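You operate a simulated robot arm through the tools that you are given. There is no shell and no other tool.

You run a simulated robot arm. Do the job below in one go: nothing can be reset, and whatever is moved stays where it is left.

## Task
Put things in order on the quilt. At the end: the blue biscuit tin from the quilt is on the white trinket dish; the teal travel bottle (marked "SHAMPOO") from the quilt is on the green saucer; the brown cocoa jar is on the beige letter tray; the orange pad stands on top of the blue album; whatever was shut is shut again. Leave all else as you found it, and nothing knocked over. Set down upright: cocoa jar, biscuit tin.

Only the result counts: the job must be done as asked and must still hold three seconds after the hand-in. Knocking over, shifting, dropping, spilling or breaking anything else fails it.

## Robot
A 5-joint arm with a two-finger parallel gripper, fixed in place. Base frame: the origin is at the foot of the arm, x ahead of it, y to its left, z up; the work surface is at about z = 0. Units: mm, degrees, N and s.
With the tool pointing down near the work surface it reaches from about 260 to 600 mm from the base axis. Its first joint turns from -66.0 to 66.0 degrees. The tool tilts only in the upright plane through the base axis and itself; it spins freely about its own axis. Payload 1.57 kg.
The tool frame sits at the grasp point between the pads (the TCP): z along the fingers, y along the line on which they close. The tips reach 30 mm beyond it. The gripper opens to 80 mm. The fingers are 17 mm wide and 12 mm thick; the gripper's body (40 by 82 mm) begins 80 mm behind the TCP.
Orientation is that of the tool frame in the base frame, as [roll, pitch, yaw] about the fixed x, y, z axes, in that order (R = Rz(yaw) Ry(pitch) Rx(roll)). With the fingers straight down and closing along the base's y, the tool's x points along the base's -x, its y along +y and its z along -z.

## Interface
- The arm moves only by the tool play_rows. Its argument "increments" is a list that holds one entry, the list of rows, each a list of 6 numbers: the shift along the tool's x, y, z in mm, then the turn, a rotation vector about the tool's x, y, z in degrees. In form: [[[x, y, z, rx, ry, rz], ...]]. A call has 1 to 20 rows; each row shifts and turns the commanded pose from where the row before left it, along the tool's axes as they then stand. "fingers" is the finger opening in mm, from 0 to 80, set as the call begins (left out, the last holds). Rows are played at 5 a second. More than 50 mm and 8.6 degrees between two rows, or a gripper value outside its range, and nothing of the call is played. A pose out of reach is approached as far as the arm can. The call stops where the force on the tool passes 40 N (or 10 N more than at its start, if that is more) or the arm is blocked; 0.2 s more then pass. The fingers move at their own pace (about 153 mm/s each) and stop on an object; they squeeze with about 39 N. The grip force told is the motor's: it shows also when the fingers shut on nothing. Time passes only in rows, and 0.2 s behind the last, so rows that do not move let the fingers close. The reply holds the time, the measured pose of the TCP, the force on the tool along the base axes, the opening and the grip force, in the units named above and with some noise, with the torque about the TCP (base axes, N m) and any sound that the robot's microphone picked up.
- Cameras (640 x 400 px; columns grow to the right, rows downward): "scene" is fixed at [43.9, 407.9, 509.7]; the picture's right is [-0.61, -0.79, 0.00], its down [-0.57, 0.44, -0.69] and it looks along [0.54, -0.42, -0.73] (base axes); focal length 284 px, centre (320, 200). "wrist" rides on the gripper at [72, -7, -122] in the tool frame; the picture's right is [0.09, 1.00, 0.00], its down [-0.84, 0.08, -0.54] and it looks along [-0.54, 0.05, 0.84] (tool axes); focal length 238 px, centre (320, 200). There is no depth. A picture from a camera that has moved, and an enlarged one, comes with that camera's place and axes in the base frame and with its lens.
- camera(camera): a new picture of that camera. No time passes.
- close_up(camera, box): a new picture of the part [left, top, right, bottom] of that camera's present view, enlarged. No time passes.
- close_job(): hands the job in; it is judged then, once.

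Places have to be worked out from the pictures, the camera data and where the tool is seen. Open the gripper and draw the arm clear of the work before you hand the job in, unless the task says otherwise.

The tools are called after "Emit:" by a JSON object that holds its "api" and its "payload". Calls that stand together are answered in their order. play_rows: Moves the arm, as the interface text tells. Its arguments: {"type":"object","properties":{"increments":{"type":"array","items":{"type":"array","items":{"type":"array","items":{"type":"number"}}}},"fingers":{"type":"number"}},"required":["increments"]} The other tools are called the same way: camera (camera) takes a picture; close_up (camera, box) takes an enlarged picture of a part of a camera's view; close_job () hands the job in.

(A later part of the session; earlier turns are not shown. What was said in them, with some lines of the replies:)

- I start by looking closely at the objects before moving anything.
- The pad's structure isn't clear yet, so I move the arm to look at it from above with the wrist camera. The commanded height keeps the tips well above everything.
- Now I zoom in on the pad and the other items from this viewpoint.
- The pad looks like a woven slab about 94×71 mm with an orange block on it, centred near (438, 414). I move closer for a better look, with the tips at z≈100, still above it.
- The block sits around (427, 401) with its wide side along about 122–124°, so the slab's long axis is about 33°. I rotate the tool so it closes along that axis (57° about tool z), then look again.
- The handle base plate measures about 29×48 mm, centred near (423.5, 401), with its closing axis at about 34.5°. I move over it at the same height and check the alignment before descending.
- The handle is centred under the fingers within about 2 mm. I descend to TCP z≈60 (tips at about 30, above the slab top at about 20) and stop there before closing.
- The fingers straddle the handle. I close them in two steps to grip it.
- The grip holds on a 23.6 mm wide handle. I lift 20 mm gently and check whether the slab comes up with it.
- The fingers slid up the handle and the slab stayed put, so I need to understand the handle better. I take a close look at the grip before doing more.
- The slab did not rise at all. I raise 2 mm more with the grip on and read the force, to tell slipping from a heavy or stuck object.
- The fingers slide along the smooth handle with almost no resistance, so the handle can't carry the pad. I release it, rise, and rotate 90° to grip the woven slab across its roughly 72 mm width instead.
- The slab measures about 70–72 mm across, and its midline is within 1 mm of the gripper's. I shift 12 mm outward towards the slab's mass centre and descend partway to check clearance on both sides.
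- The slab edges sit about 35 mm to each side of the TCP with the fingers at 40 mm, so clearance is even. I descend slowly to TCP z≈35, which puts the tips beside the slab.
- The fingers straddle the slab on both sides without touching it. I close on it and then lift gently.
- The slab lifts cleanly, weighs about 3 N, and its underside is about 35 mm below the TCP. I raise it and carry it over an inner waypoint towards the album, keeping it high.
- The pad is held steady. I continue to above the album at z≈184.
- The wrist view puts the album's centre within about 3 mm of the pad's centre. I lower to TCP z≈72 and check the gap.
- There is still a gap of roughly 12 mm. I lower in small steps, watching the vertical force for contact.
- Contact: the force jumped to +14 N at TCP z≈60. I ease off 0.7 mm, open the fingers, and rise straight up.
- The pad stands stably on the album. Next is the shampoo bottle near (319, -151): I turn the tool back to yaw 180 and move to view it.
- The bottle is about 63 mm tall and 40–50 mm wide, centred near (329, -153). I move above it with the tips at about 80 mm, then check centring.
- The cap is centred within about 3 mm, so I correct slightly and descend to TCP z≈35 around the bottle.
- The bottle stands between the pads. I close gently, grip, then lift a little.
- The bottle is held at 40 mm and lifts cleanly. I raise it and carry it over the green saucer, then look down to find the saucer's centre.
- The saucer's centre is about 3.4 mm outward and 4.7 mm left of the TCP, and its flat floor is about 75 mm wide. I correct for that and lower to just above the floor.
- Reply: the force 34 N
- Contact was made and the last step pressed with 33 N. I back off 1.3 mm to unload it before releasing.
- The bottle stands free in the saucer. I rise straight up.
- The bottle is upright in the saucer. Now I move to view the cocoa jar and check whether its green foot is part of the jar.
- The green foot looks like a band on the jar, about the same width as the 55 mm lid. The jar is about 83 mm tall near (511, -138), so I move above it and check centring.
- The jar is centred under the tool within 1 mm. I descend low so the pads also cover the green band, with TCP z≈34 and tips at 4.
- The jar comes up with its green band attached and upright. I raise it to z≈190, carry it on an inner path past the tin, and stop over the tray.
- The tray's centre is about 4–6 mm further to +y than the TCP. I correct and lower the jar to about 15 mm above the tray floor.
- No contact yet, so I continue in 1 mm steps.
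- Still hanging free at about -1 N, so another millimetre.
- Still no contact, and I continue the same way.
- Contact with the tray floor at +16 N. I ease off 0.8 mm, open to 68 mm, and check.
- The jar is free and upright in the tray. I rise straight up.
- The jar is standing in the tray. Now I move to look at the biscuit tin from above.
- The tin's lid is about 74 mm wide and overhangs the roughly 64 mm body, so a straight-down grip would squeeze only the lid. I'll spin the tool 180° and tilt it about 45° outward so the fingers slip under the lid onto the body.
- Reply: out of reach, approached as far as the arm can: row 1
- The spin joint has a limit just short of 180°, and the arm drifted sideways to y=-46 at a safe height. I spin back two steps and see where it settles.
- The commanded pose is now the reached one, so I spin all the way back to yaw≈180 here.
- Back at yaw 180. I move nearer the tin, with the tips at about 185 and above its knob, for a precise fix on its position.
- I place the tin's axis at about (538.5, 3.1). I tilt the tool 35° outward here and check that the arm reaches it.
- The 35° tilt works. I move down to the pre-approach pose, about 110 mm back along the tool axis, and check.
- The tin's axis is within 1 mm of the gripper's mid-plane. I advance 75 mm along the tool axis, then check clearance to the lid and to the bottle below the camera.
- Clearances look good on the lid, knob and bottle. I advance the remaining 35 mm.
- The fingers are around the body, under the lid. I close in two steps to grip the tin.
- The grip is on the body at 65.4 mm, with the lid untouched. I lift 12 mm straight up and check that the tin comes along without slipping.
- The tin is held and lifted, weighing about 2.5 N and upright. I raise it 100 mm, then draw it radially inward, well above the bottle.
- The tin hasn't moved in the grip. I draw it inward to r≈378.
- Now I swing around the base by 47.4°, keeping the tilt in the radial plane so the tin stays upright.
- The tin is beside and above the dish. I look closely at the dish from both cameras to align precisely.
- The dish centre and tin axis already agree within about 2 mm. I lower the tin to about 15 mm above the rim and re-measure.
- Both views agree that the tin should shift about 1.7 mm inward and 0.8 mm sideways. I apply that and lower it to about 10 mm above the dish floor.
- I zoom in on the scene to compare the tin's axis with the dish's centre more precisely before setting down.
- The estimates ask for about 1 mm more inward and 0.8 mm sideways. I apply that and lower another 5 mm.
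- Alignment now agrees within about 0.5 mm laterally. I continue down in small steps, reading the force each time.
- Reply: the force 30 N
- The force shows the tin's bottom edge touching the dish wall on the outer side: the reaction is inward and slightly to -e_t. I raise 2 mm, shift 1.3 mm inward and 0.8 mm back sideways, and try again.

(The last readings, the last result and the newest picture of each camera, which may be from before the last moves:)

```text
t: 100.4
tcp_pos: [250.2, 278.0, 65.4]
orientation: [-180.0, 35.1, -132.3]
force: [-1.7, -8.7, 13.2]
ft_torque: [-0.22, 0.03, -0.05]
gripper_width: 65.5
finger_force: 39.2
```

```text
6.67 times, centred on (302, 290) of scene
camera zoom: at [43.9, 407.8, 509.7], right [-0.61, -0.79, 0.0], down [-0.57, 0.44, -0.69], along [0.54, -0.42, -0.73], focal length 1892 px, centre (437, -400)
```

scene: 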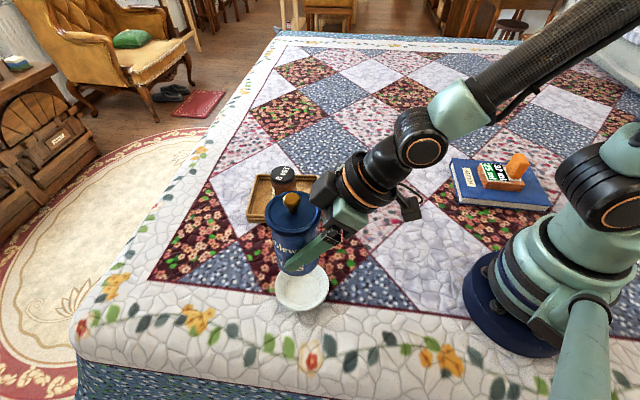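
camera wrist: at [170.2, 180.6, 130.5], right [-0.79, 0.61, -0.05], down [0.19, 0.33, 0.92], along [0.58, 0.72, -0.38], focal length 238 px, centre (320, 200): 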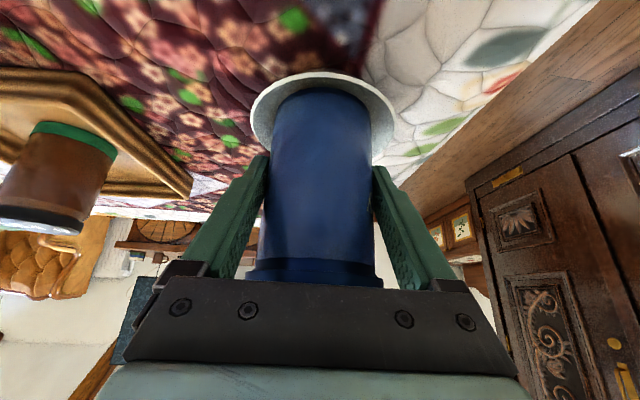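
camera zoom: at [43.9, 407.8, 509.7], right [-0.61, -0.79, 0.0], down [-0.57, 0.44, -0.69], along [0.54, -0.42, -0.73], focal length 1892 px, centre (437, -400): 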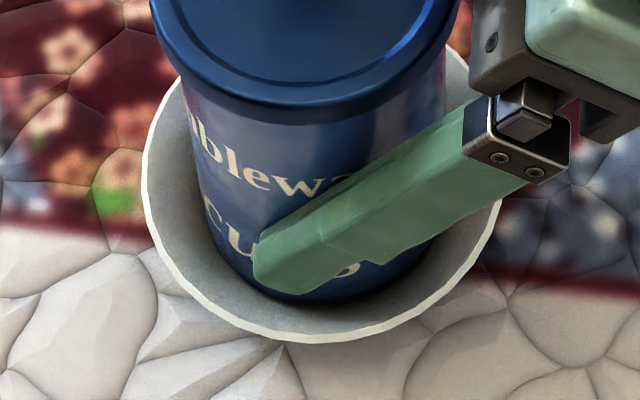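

The tin is now concentric with the dish in both views, within about 0.5 mm. It seats at the same height (TCP z≈66) each time, so it is down. I unload slightly before opening.

Emit:
{"api": "play_rows", "payload": {"increments": [[[-0.4, 0, -0.57, 0, 0, 0], [0, 0, 0, 0, 0, 0]]]}}

Emit:
{"api": "close_up", "payload": {"camera": "scene", "box": [260, 210, 340, 320]}}

```text
t: 101.0
tcp_pos: [249.9, 276.7, 66.4]
orientation: [179.9, 35.0, -132.3]
force: [1.0, 0.4, -1.9]
ft_torque: [0.03, -0.05, -0.01]
gripper_width: 65.5
finger_force: 38.8
```

```text
3.64 times, centred on (300, 265) of scene
camera zoom: at [43.9, 407.9, 509.7], right [-0.61, -0.79, 0.0], down [-0.57, 0.44, -0.69], along [0.54, -0.42, -0.73], focal length 1032 px, centre (393, -36)
```

zoom: 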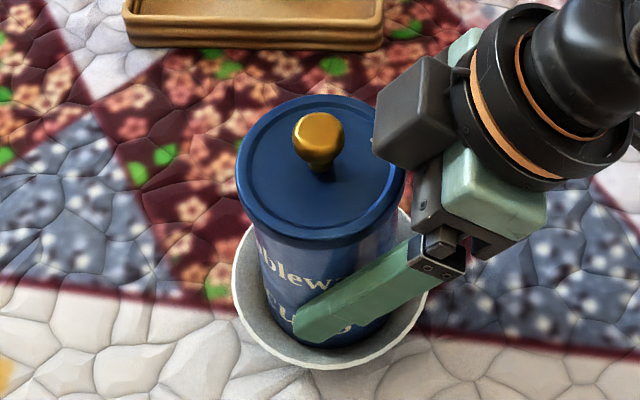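

The tin is a hair above its seat, with the force close to its full weight. I lower 0.4 mm, open the fingers, and check before retreating.

Emit:
{"api": "play_rows", "payload": {"increments": [[[0.23, 0, 0.33, 0, 0, 0], [0, 0, 0, 0, 0, 0]]]}}

Emit:
{"api": "play_rows", "payload": {"increments": [[[0, 0, 0, 0, 0, 0], [0, 0, 0, 0, 0, 0], [0, 0, 0, 0, 0, 0]]], "fingers": 78}}

Emit:
{"api": "camera", "payload": {"camera": "wrist"}}

Emit:
{"api": "close_up", "payload": {"camera": "scene", "box": [260, 210, 340, 320]}}

```text
t: 101.6
tcp_pos: [250.2, 277.5, 65.4]
orientation: [179.9, 35.0, -132.2]
force: [-2.7, -0.7, 5.0]
ft_torque: [0.02, 0.07, 0.07]
gripper_width: 65.7
finger_force: 39.4
```

```text
t: 102.4
tcp_pos: [250.5, 278.0, 65.8]
orientation: [179.9, 35.0, -132.2]
force: [-0.6, 0.0, -0.2]
ft_torque: [0.01, -0.01, 0.01]
gripper_width: 78.3
finger_force: 0.1
```

```text
taken
camera wrist: at [168.1, 178.8, 123.9], right [-0.79, 0.61, -0.05], down [0.2, 0.33, 0.92], along [0.58, 0.72, -0.38], focal length 238 px, centre (320, 200)
```

wrist: 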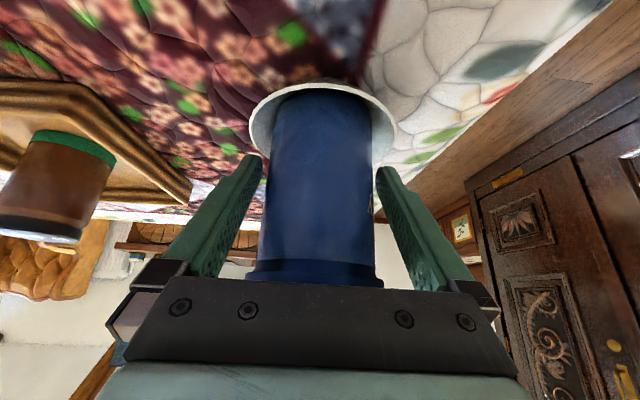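

```text
3.64 times, centred on (300, 265) of scene
camera zoom: at [43.9, 407.9, 509.7], right [-0.61, -0.79, 0.0], down [-0.57, 0.44, -0.69], along [0.54, -0.42, -0.73], focal length 1032 px, centre (393, -36)
```

zoom: 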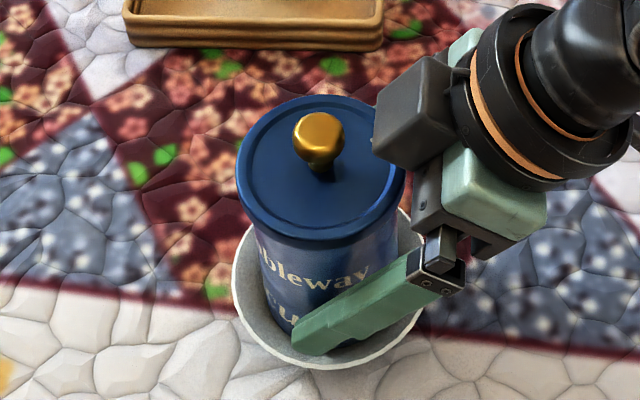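

The tin stands upright on the dish and the fingers are open. I back straight out along the tool axis.

Emit:
{"api": "play_rows", "payload": {"increments": [[[0, 0, -6, 0, 0, 0], [0, 0, -14, 0, 0, 0], [0, 0, -22, 0, 0, 0], [0, 0, -26, 0, 0, 0], [0, 0, -26, 0, 0, 0], [0, 0, -26, 0, 0, 0], [0, 0, 0, 0, 0, 0]]]}}

Emit:
{"api": "camera", "payload": {"camera": "scene"}}

Emit:
{"api": "camera", "payload": {"camera": "wrist"}}

Emit:
{"api": "close_up", "payload": {"camera": "scene", "box": [260, 200, 350, 320]}}

```text
t: 104.0
tcp_pos: [246.6, 273.6, 164.6]
orientation: [179.8, 34.9, -132.2]
force: [0.5, 0.2, 0.3]
ft_torque: [0.0, -0.01, 0.05]
gripper_width: 78.0
finger_force: 0.1
out of reach, approached as far as the arm can: row 2, 3, 4, 5, 6
```

```text
taken
```

scene: 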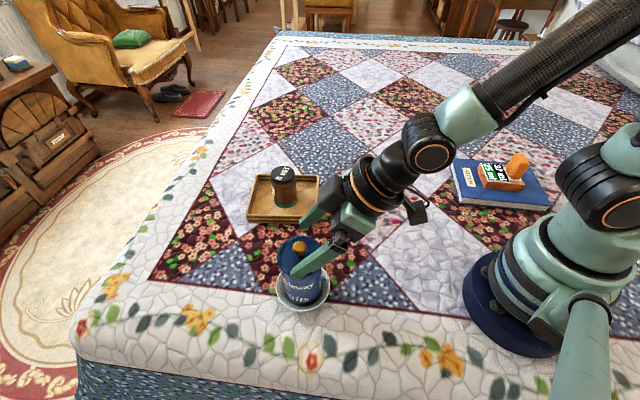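

```text
taken
camera wrist: at [164.8, 175.5, 223.1], right [-0.79, 0.61, -0.05], down [0.2, 0.33, 0.92], along [0.58, 0.72, -0.38], focal length 238 px, centre (320, 200)
```

wrist: 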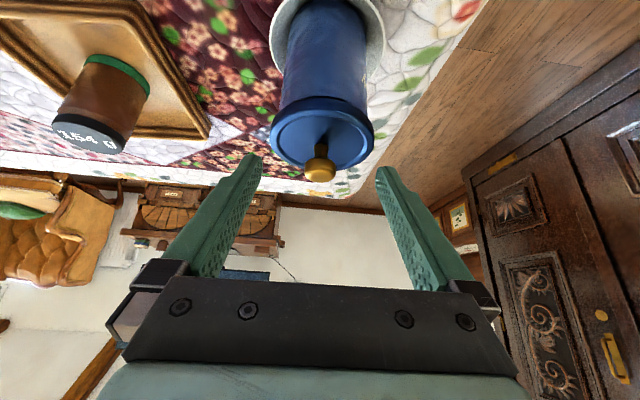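

```text
3.33 times, centred on (305, 260) of scene
camera zoom: at [43.9, 407.9, 509.7], right [-0.61, -0.79, 0.0], down [-0.57, 0.44, -0.69], along [0.54, -0.42, -0.73], focal length 946 px, centre (370, 0)
```

zoom: 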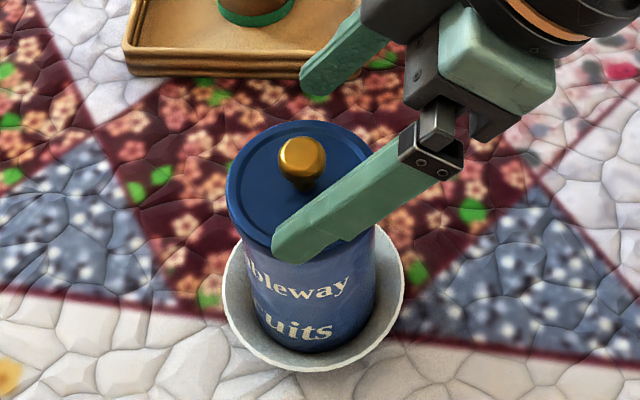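

The tin stands upright in the dish. The inward retreat was limited by reach, so the arm rose instead; the tips are now above the lid. I continue straight up.

Emit:
{"api": "play_rows", "payload": {"increments": [[[-8.6, 0, -12.3, 0, 0, 0], [-11.5, 0, -16.4, 0, 0, 0], [-11.5, 0, -16.4, 0, 0, 0], [0, 0, 0, 0, 0, 0]]]}}

Emit:
{"api": "camera", "payload": {"camera": "scene"}}

Emit:
{"api": "close_up", "payload": {"camera": "scene", "box": [260, 200, 350, 320]}}

Emit:
{"api": "camera", "payload": {"camera": "wrist"}}

```text
t: 105.0
tcp_pos: [246.6, 273.1, 221.6]
orientation: [179.8, 35.1, -132.2]
force: [-0.6, -0.2, 0.1]
ft_torque: [0.02, 0.0, -0.02]
gripper_width: 78.0
finger_force: 0.0
```

```text
taken
```

scene: 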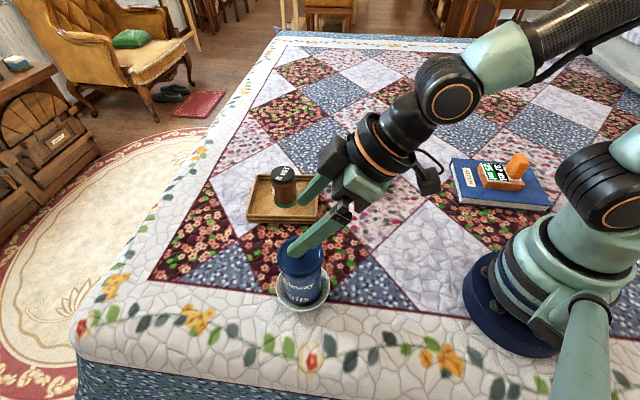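

```text
3.33 times, centred on (305, 260) of scene
camera zoom: at [43.9, 407.9, 509.7], right [-0.61, -0.79, 0.0], down [-0.57, 0.44, -0.69], along [0.54, -0.42, -0.73], focal length 946 px, centre (370, 0)
```

zoom: 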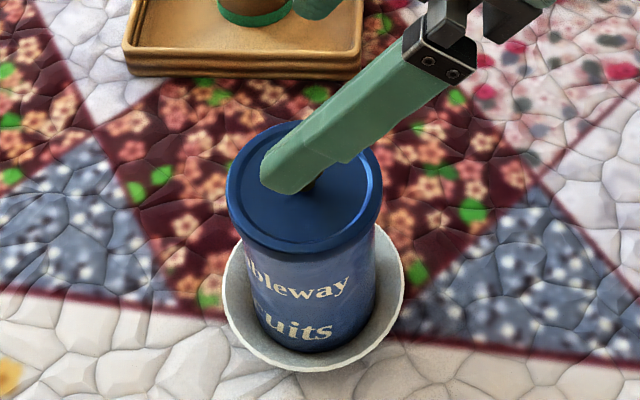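

```text
taken
camera wrist: at [164.5, 175.7, 278.5], right [-0.79, 0.61, -0.05], down [0.2, 0.33, 0.92], along [0.58, 0.72, -0.38], focal length 238 px, centre (320, 200)
```

wrist: 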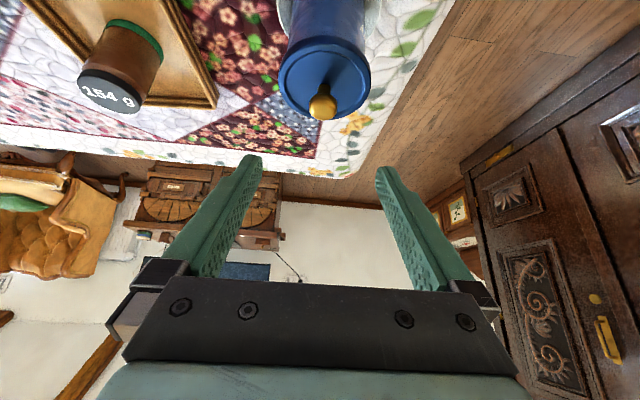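

The hand is clear of the tin. I remove the tilt and swing the arm away to inspect the whole scene.

Emit:
{"api": "play_rows", "payload": {"increments": [[[0, 0, 0, 0, 8.5, 0], [0, 0, 0, 0, 8.5, 0], [0, 0, 0, 0, 8.5, 0], [0, 0, 0, 0, 8.5, 0], [0, 0, 0, 0, 1.0, 0], [4.6, -35.5, -7, 0, 0, 0], [4.6, -35.5, -7, 0, 0, 0], [4.6, -35.5, -7, 0, 0, 0], [4.6, -35.5, -7, 0, 0, 0], [4.6, -35.5, -7, 0, 0, 0], [0, 0, 0, 0, 0, 0]]]}}

Emit:
{"api": "camera", "payload": {"camera": "scene"}}

Emit:
{"api": "close_up", "payload": {"camera": "scene", "box": [260, 220, 350, 320]}}

Emit:
{"api": "close_up", "payload": {"camera": "scene", "box": [340, 130, 570, 230]}}

Emit:
{"api": "close_up", "payload": {"camera": "scene", "box": [235, 140, 345, 230]}}

Emit:
{"api": "camera", "payload": {"camera": "wrist"}}

```text
t: 107.4
tcp_pos: [363.5, 137.8, 257.6]
orientation: [180.0, -0.1, -132.3]
force: [0.7, -0.6, -0.2]
ft_torque: [0.0, 0.0, -0.01]
gripper_width: 78.0
finger_force: 0.0
```

```text
taken
```

scene: 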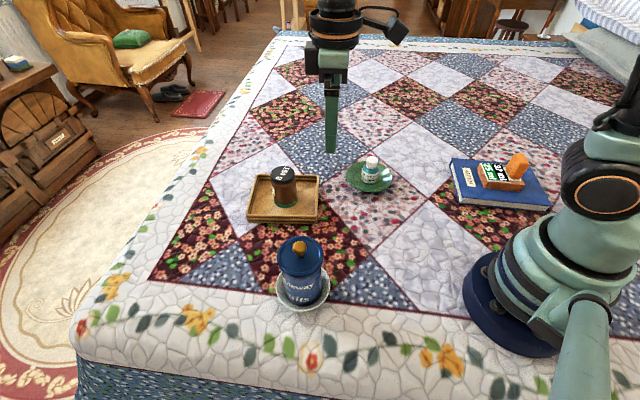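

```text
4.00 times, centred on (305, 270) of scene
camera zoom: at [44.0, 407.9, 509.7], right [-0.61, -0.79, 0.0], down [-0.57, 0.44, -0.69], along [0.54, -0.42, -0.73], focal length 1135 px, centre (380, -80)
```

zoom: 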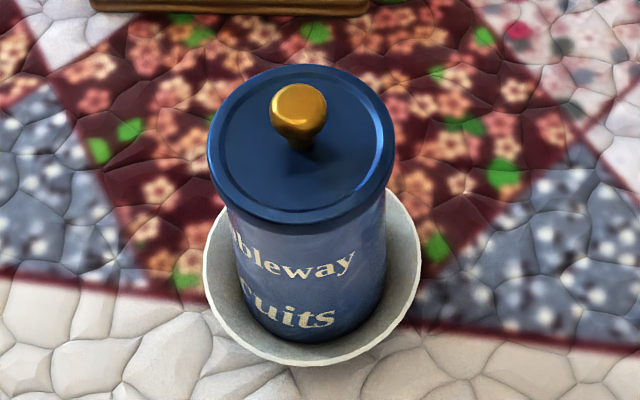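

```text
2.78 times, centred on (455, 180) of scene
camera zoom: at [44.0, 407.9, 509.7], right [-0.61, -0.79, 0.0], down [-0.57, 0.44, -0.69], along [0.54, -0.42, -0.73], focal length 790 px, centre (-56, 256)
```

zoom: 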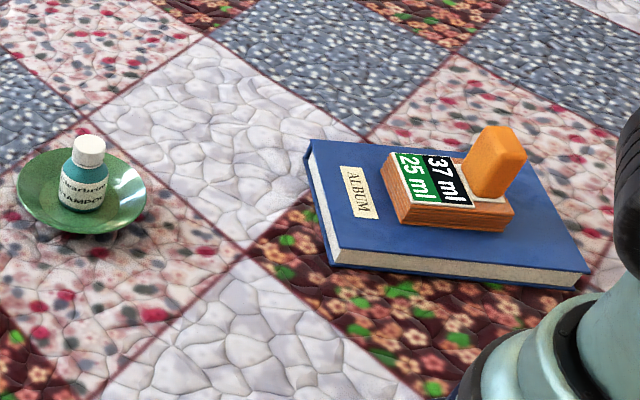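

```text
4.44 times, centred on (290, 185) of scene
camera zoom: at [44.0, 407.9, 509.7], right [-0.61, -0.79, 0.0], down [-0.57, 0.44, -0.69], along [0.54, -0.42, -0.73], focal length 1262 px, centre (453, 267)
```

zoom: 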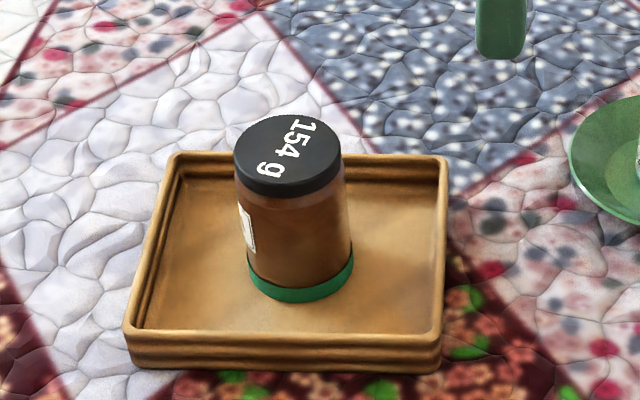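

```text
taken
camera wrist: at [319.0, 81.5, 377.4], right [-0.8, 0.6, 0.0], down [0.51, 0.67, 0.54], along [0.33, 0.43, -0.84], focal length 238 px, centre (320, 200)
```

wrist: 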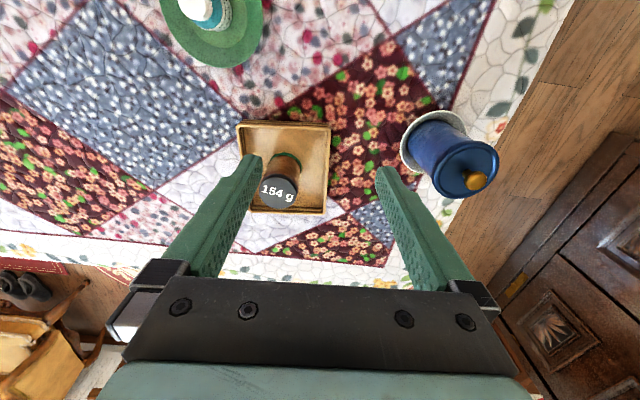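

All four items are in place and the rest looks unchanged. I open the gripper fully, let a little time pass, and check the tin once more.

Emit:
{"api": "play_rows", "payload": {"increments": [[[0, 0, -10, 0, 0, 0], [0, 0, 0, 0, 0, 0], [0, 0, 0, 0, 0, 0], [0, 0, 0, 0, 0, 0], [0, 0, 0, 0, 0, 0], [0, 0, 0, 0, 0, 0], [0, 0, 0, 0, 0, 0], [0, 0, 0, 0, 0, 0], [0, 0, 0, 0, 0, 0], [0, 0, 0, 0, 0, 0]]], "fingers": 80}}

Emit:
{"api": "close_up", "payload": {"camera": "wrist", "box": [370, 80, 520, 220]}}

Emit:
{"api": "close_up", "payload": {"camera": "scene", "box": [230, 130, 400, 320]}}

```text
t: 109.6
tcp_pos: [363.1, 138.5, 266.0]
orientation: [180.0, 0.1, -132.2]
force: [-0.4, 0.2, -0.4]
ft_torque: [-0.01, 0.01, -0.01]
gripper_width: 80.1
finger_force: 0.0
```

```text
2.86 times, centred on (445, 150) of wrist
camera zoom: at [318.6, 81.9, 387.3], right [-0.8, 0.6, 0.0], down [0.51, 0.67, 0.54], along [0.33, 0.43, -0.84], focal length 681 px, centre (-37, 343)
```

zoom: 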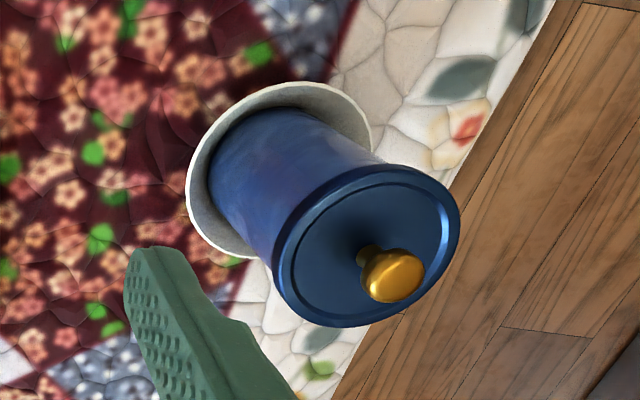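

```text
2.11 times, centred on (315, 225) of scene
camera zoom: at [43.9, 407.9, 509.7], right [-0.61, -0.79, 0.0], down [-0.57, 0.44, -0.69], along [0.54, -0.42, -0.73], focal length 598 px, centre (330, 147)
```

zoom: 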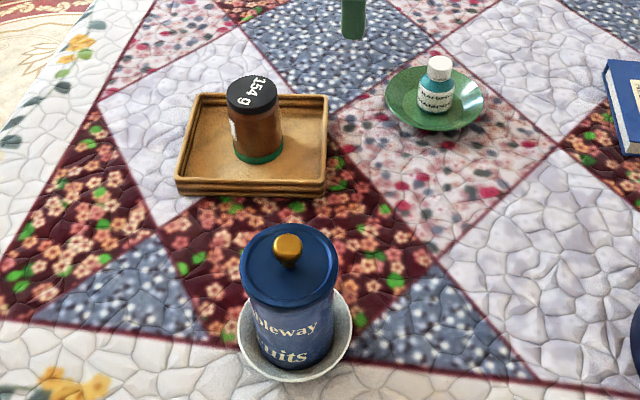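

The tin, lid still shut, stands upright in the dish. The jar is upright in the tray, the bottle stands in the saucer, and the pad is on the album. The gripper is open and clear, so I hand the job in.

Emit:
{"api": "close_job", "payload": {}}

```text
The job is handed in.
```

I handed the job in with all four items where you asked. The pictures just before showed everything standing still, and I haven't seen the verdict.

| Item | Where it is now | How it stands |
|---|---|---|
| Blue biscuit tin | White trinket dish | Upright, lid still on |
| Teal shampoo bottle | Green saucer | Upright |
| Brown cocoa jar | Beige letter tray | Upright, lid still on |
| Orange pad | On top of the blue album | Flat, near the album's centre |

- **Dish shifted:** the white dish slid about 2 mm towards the arm while I was setting the tin down. The tin's base only just fits the dish's flat floor and touched the wall on the way in.
- **Pad handle:** the orange handle was too slippery to lift by, so I carried the pad by its woven base. My first try at the handle slipped off without moving the pad.
- **Tin grip:** the lid is wider than the tin's body, so I gripped the body from under the lid with the tool tilted, and the lid stayed shut.

Nothing was knocked over, and I saw no other item out of place. The gripper is open and the arm is clear of the quilt.
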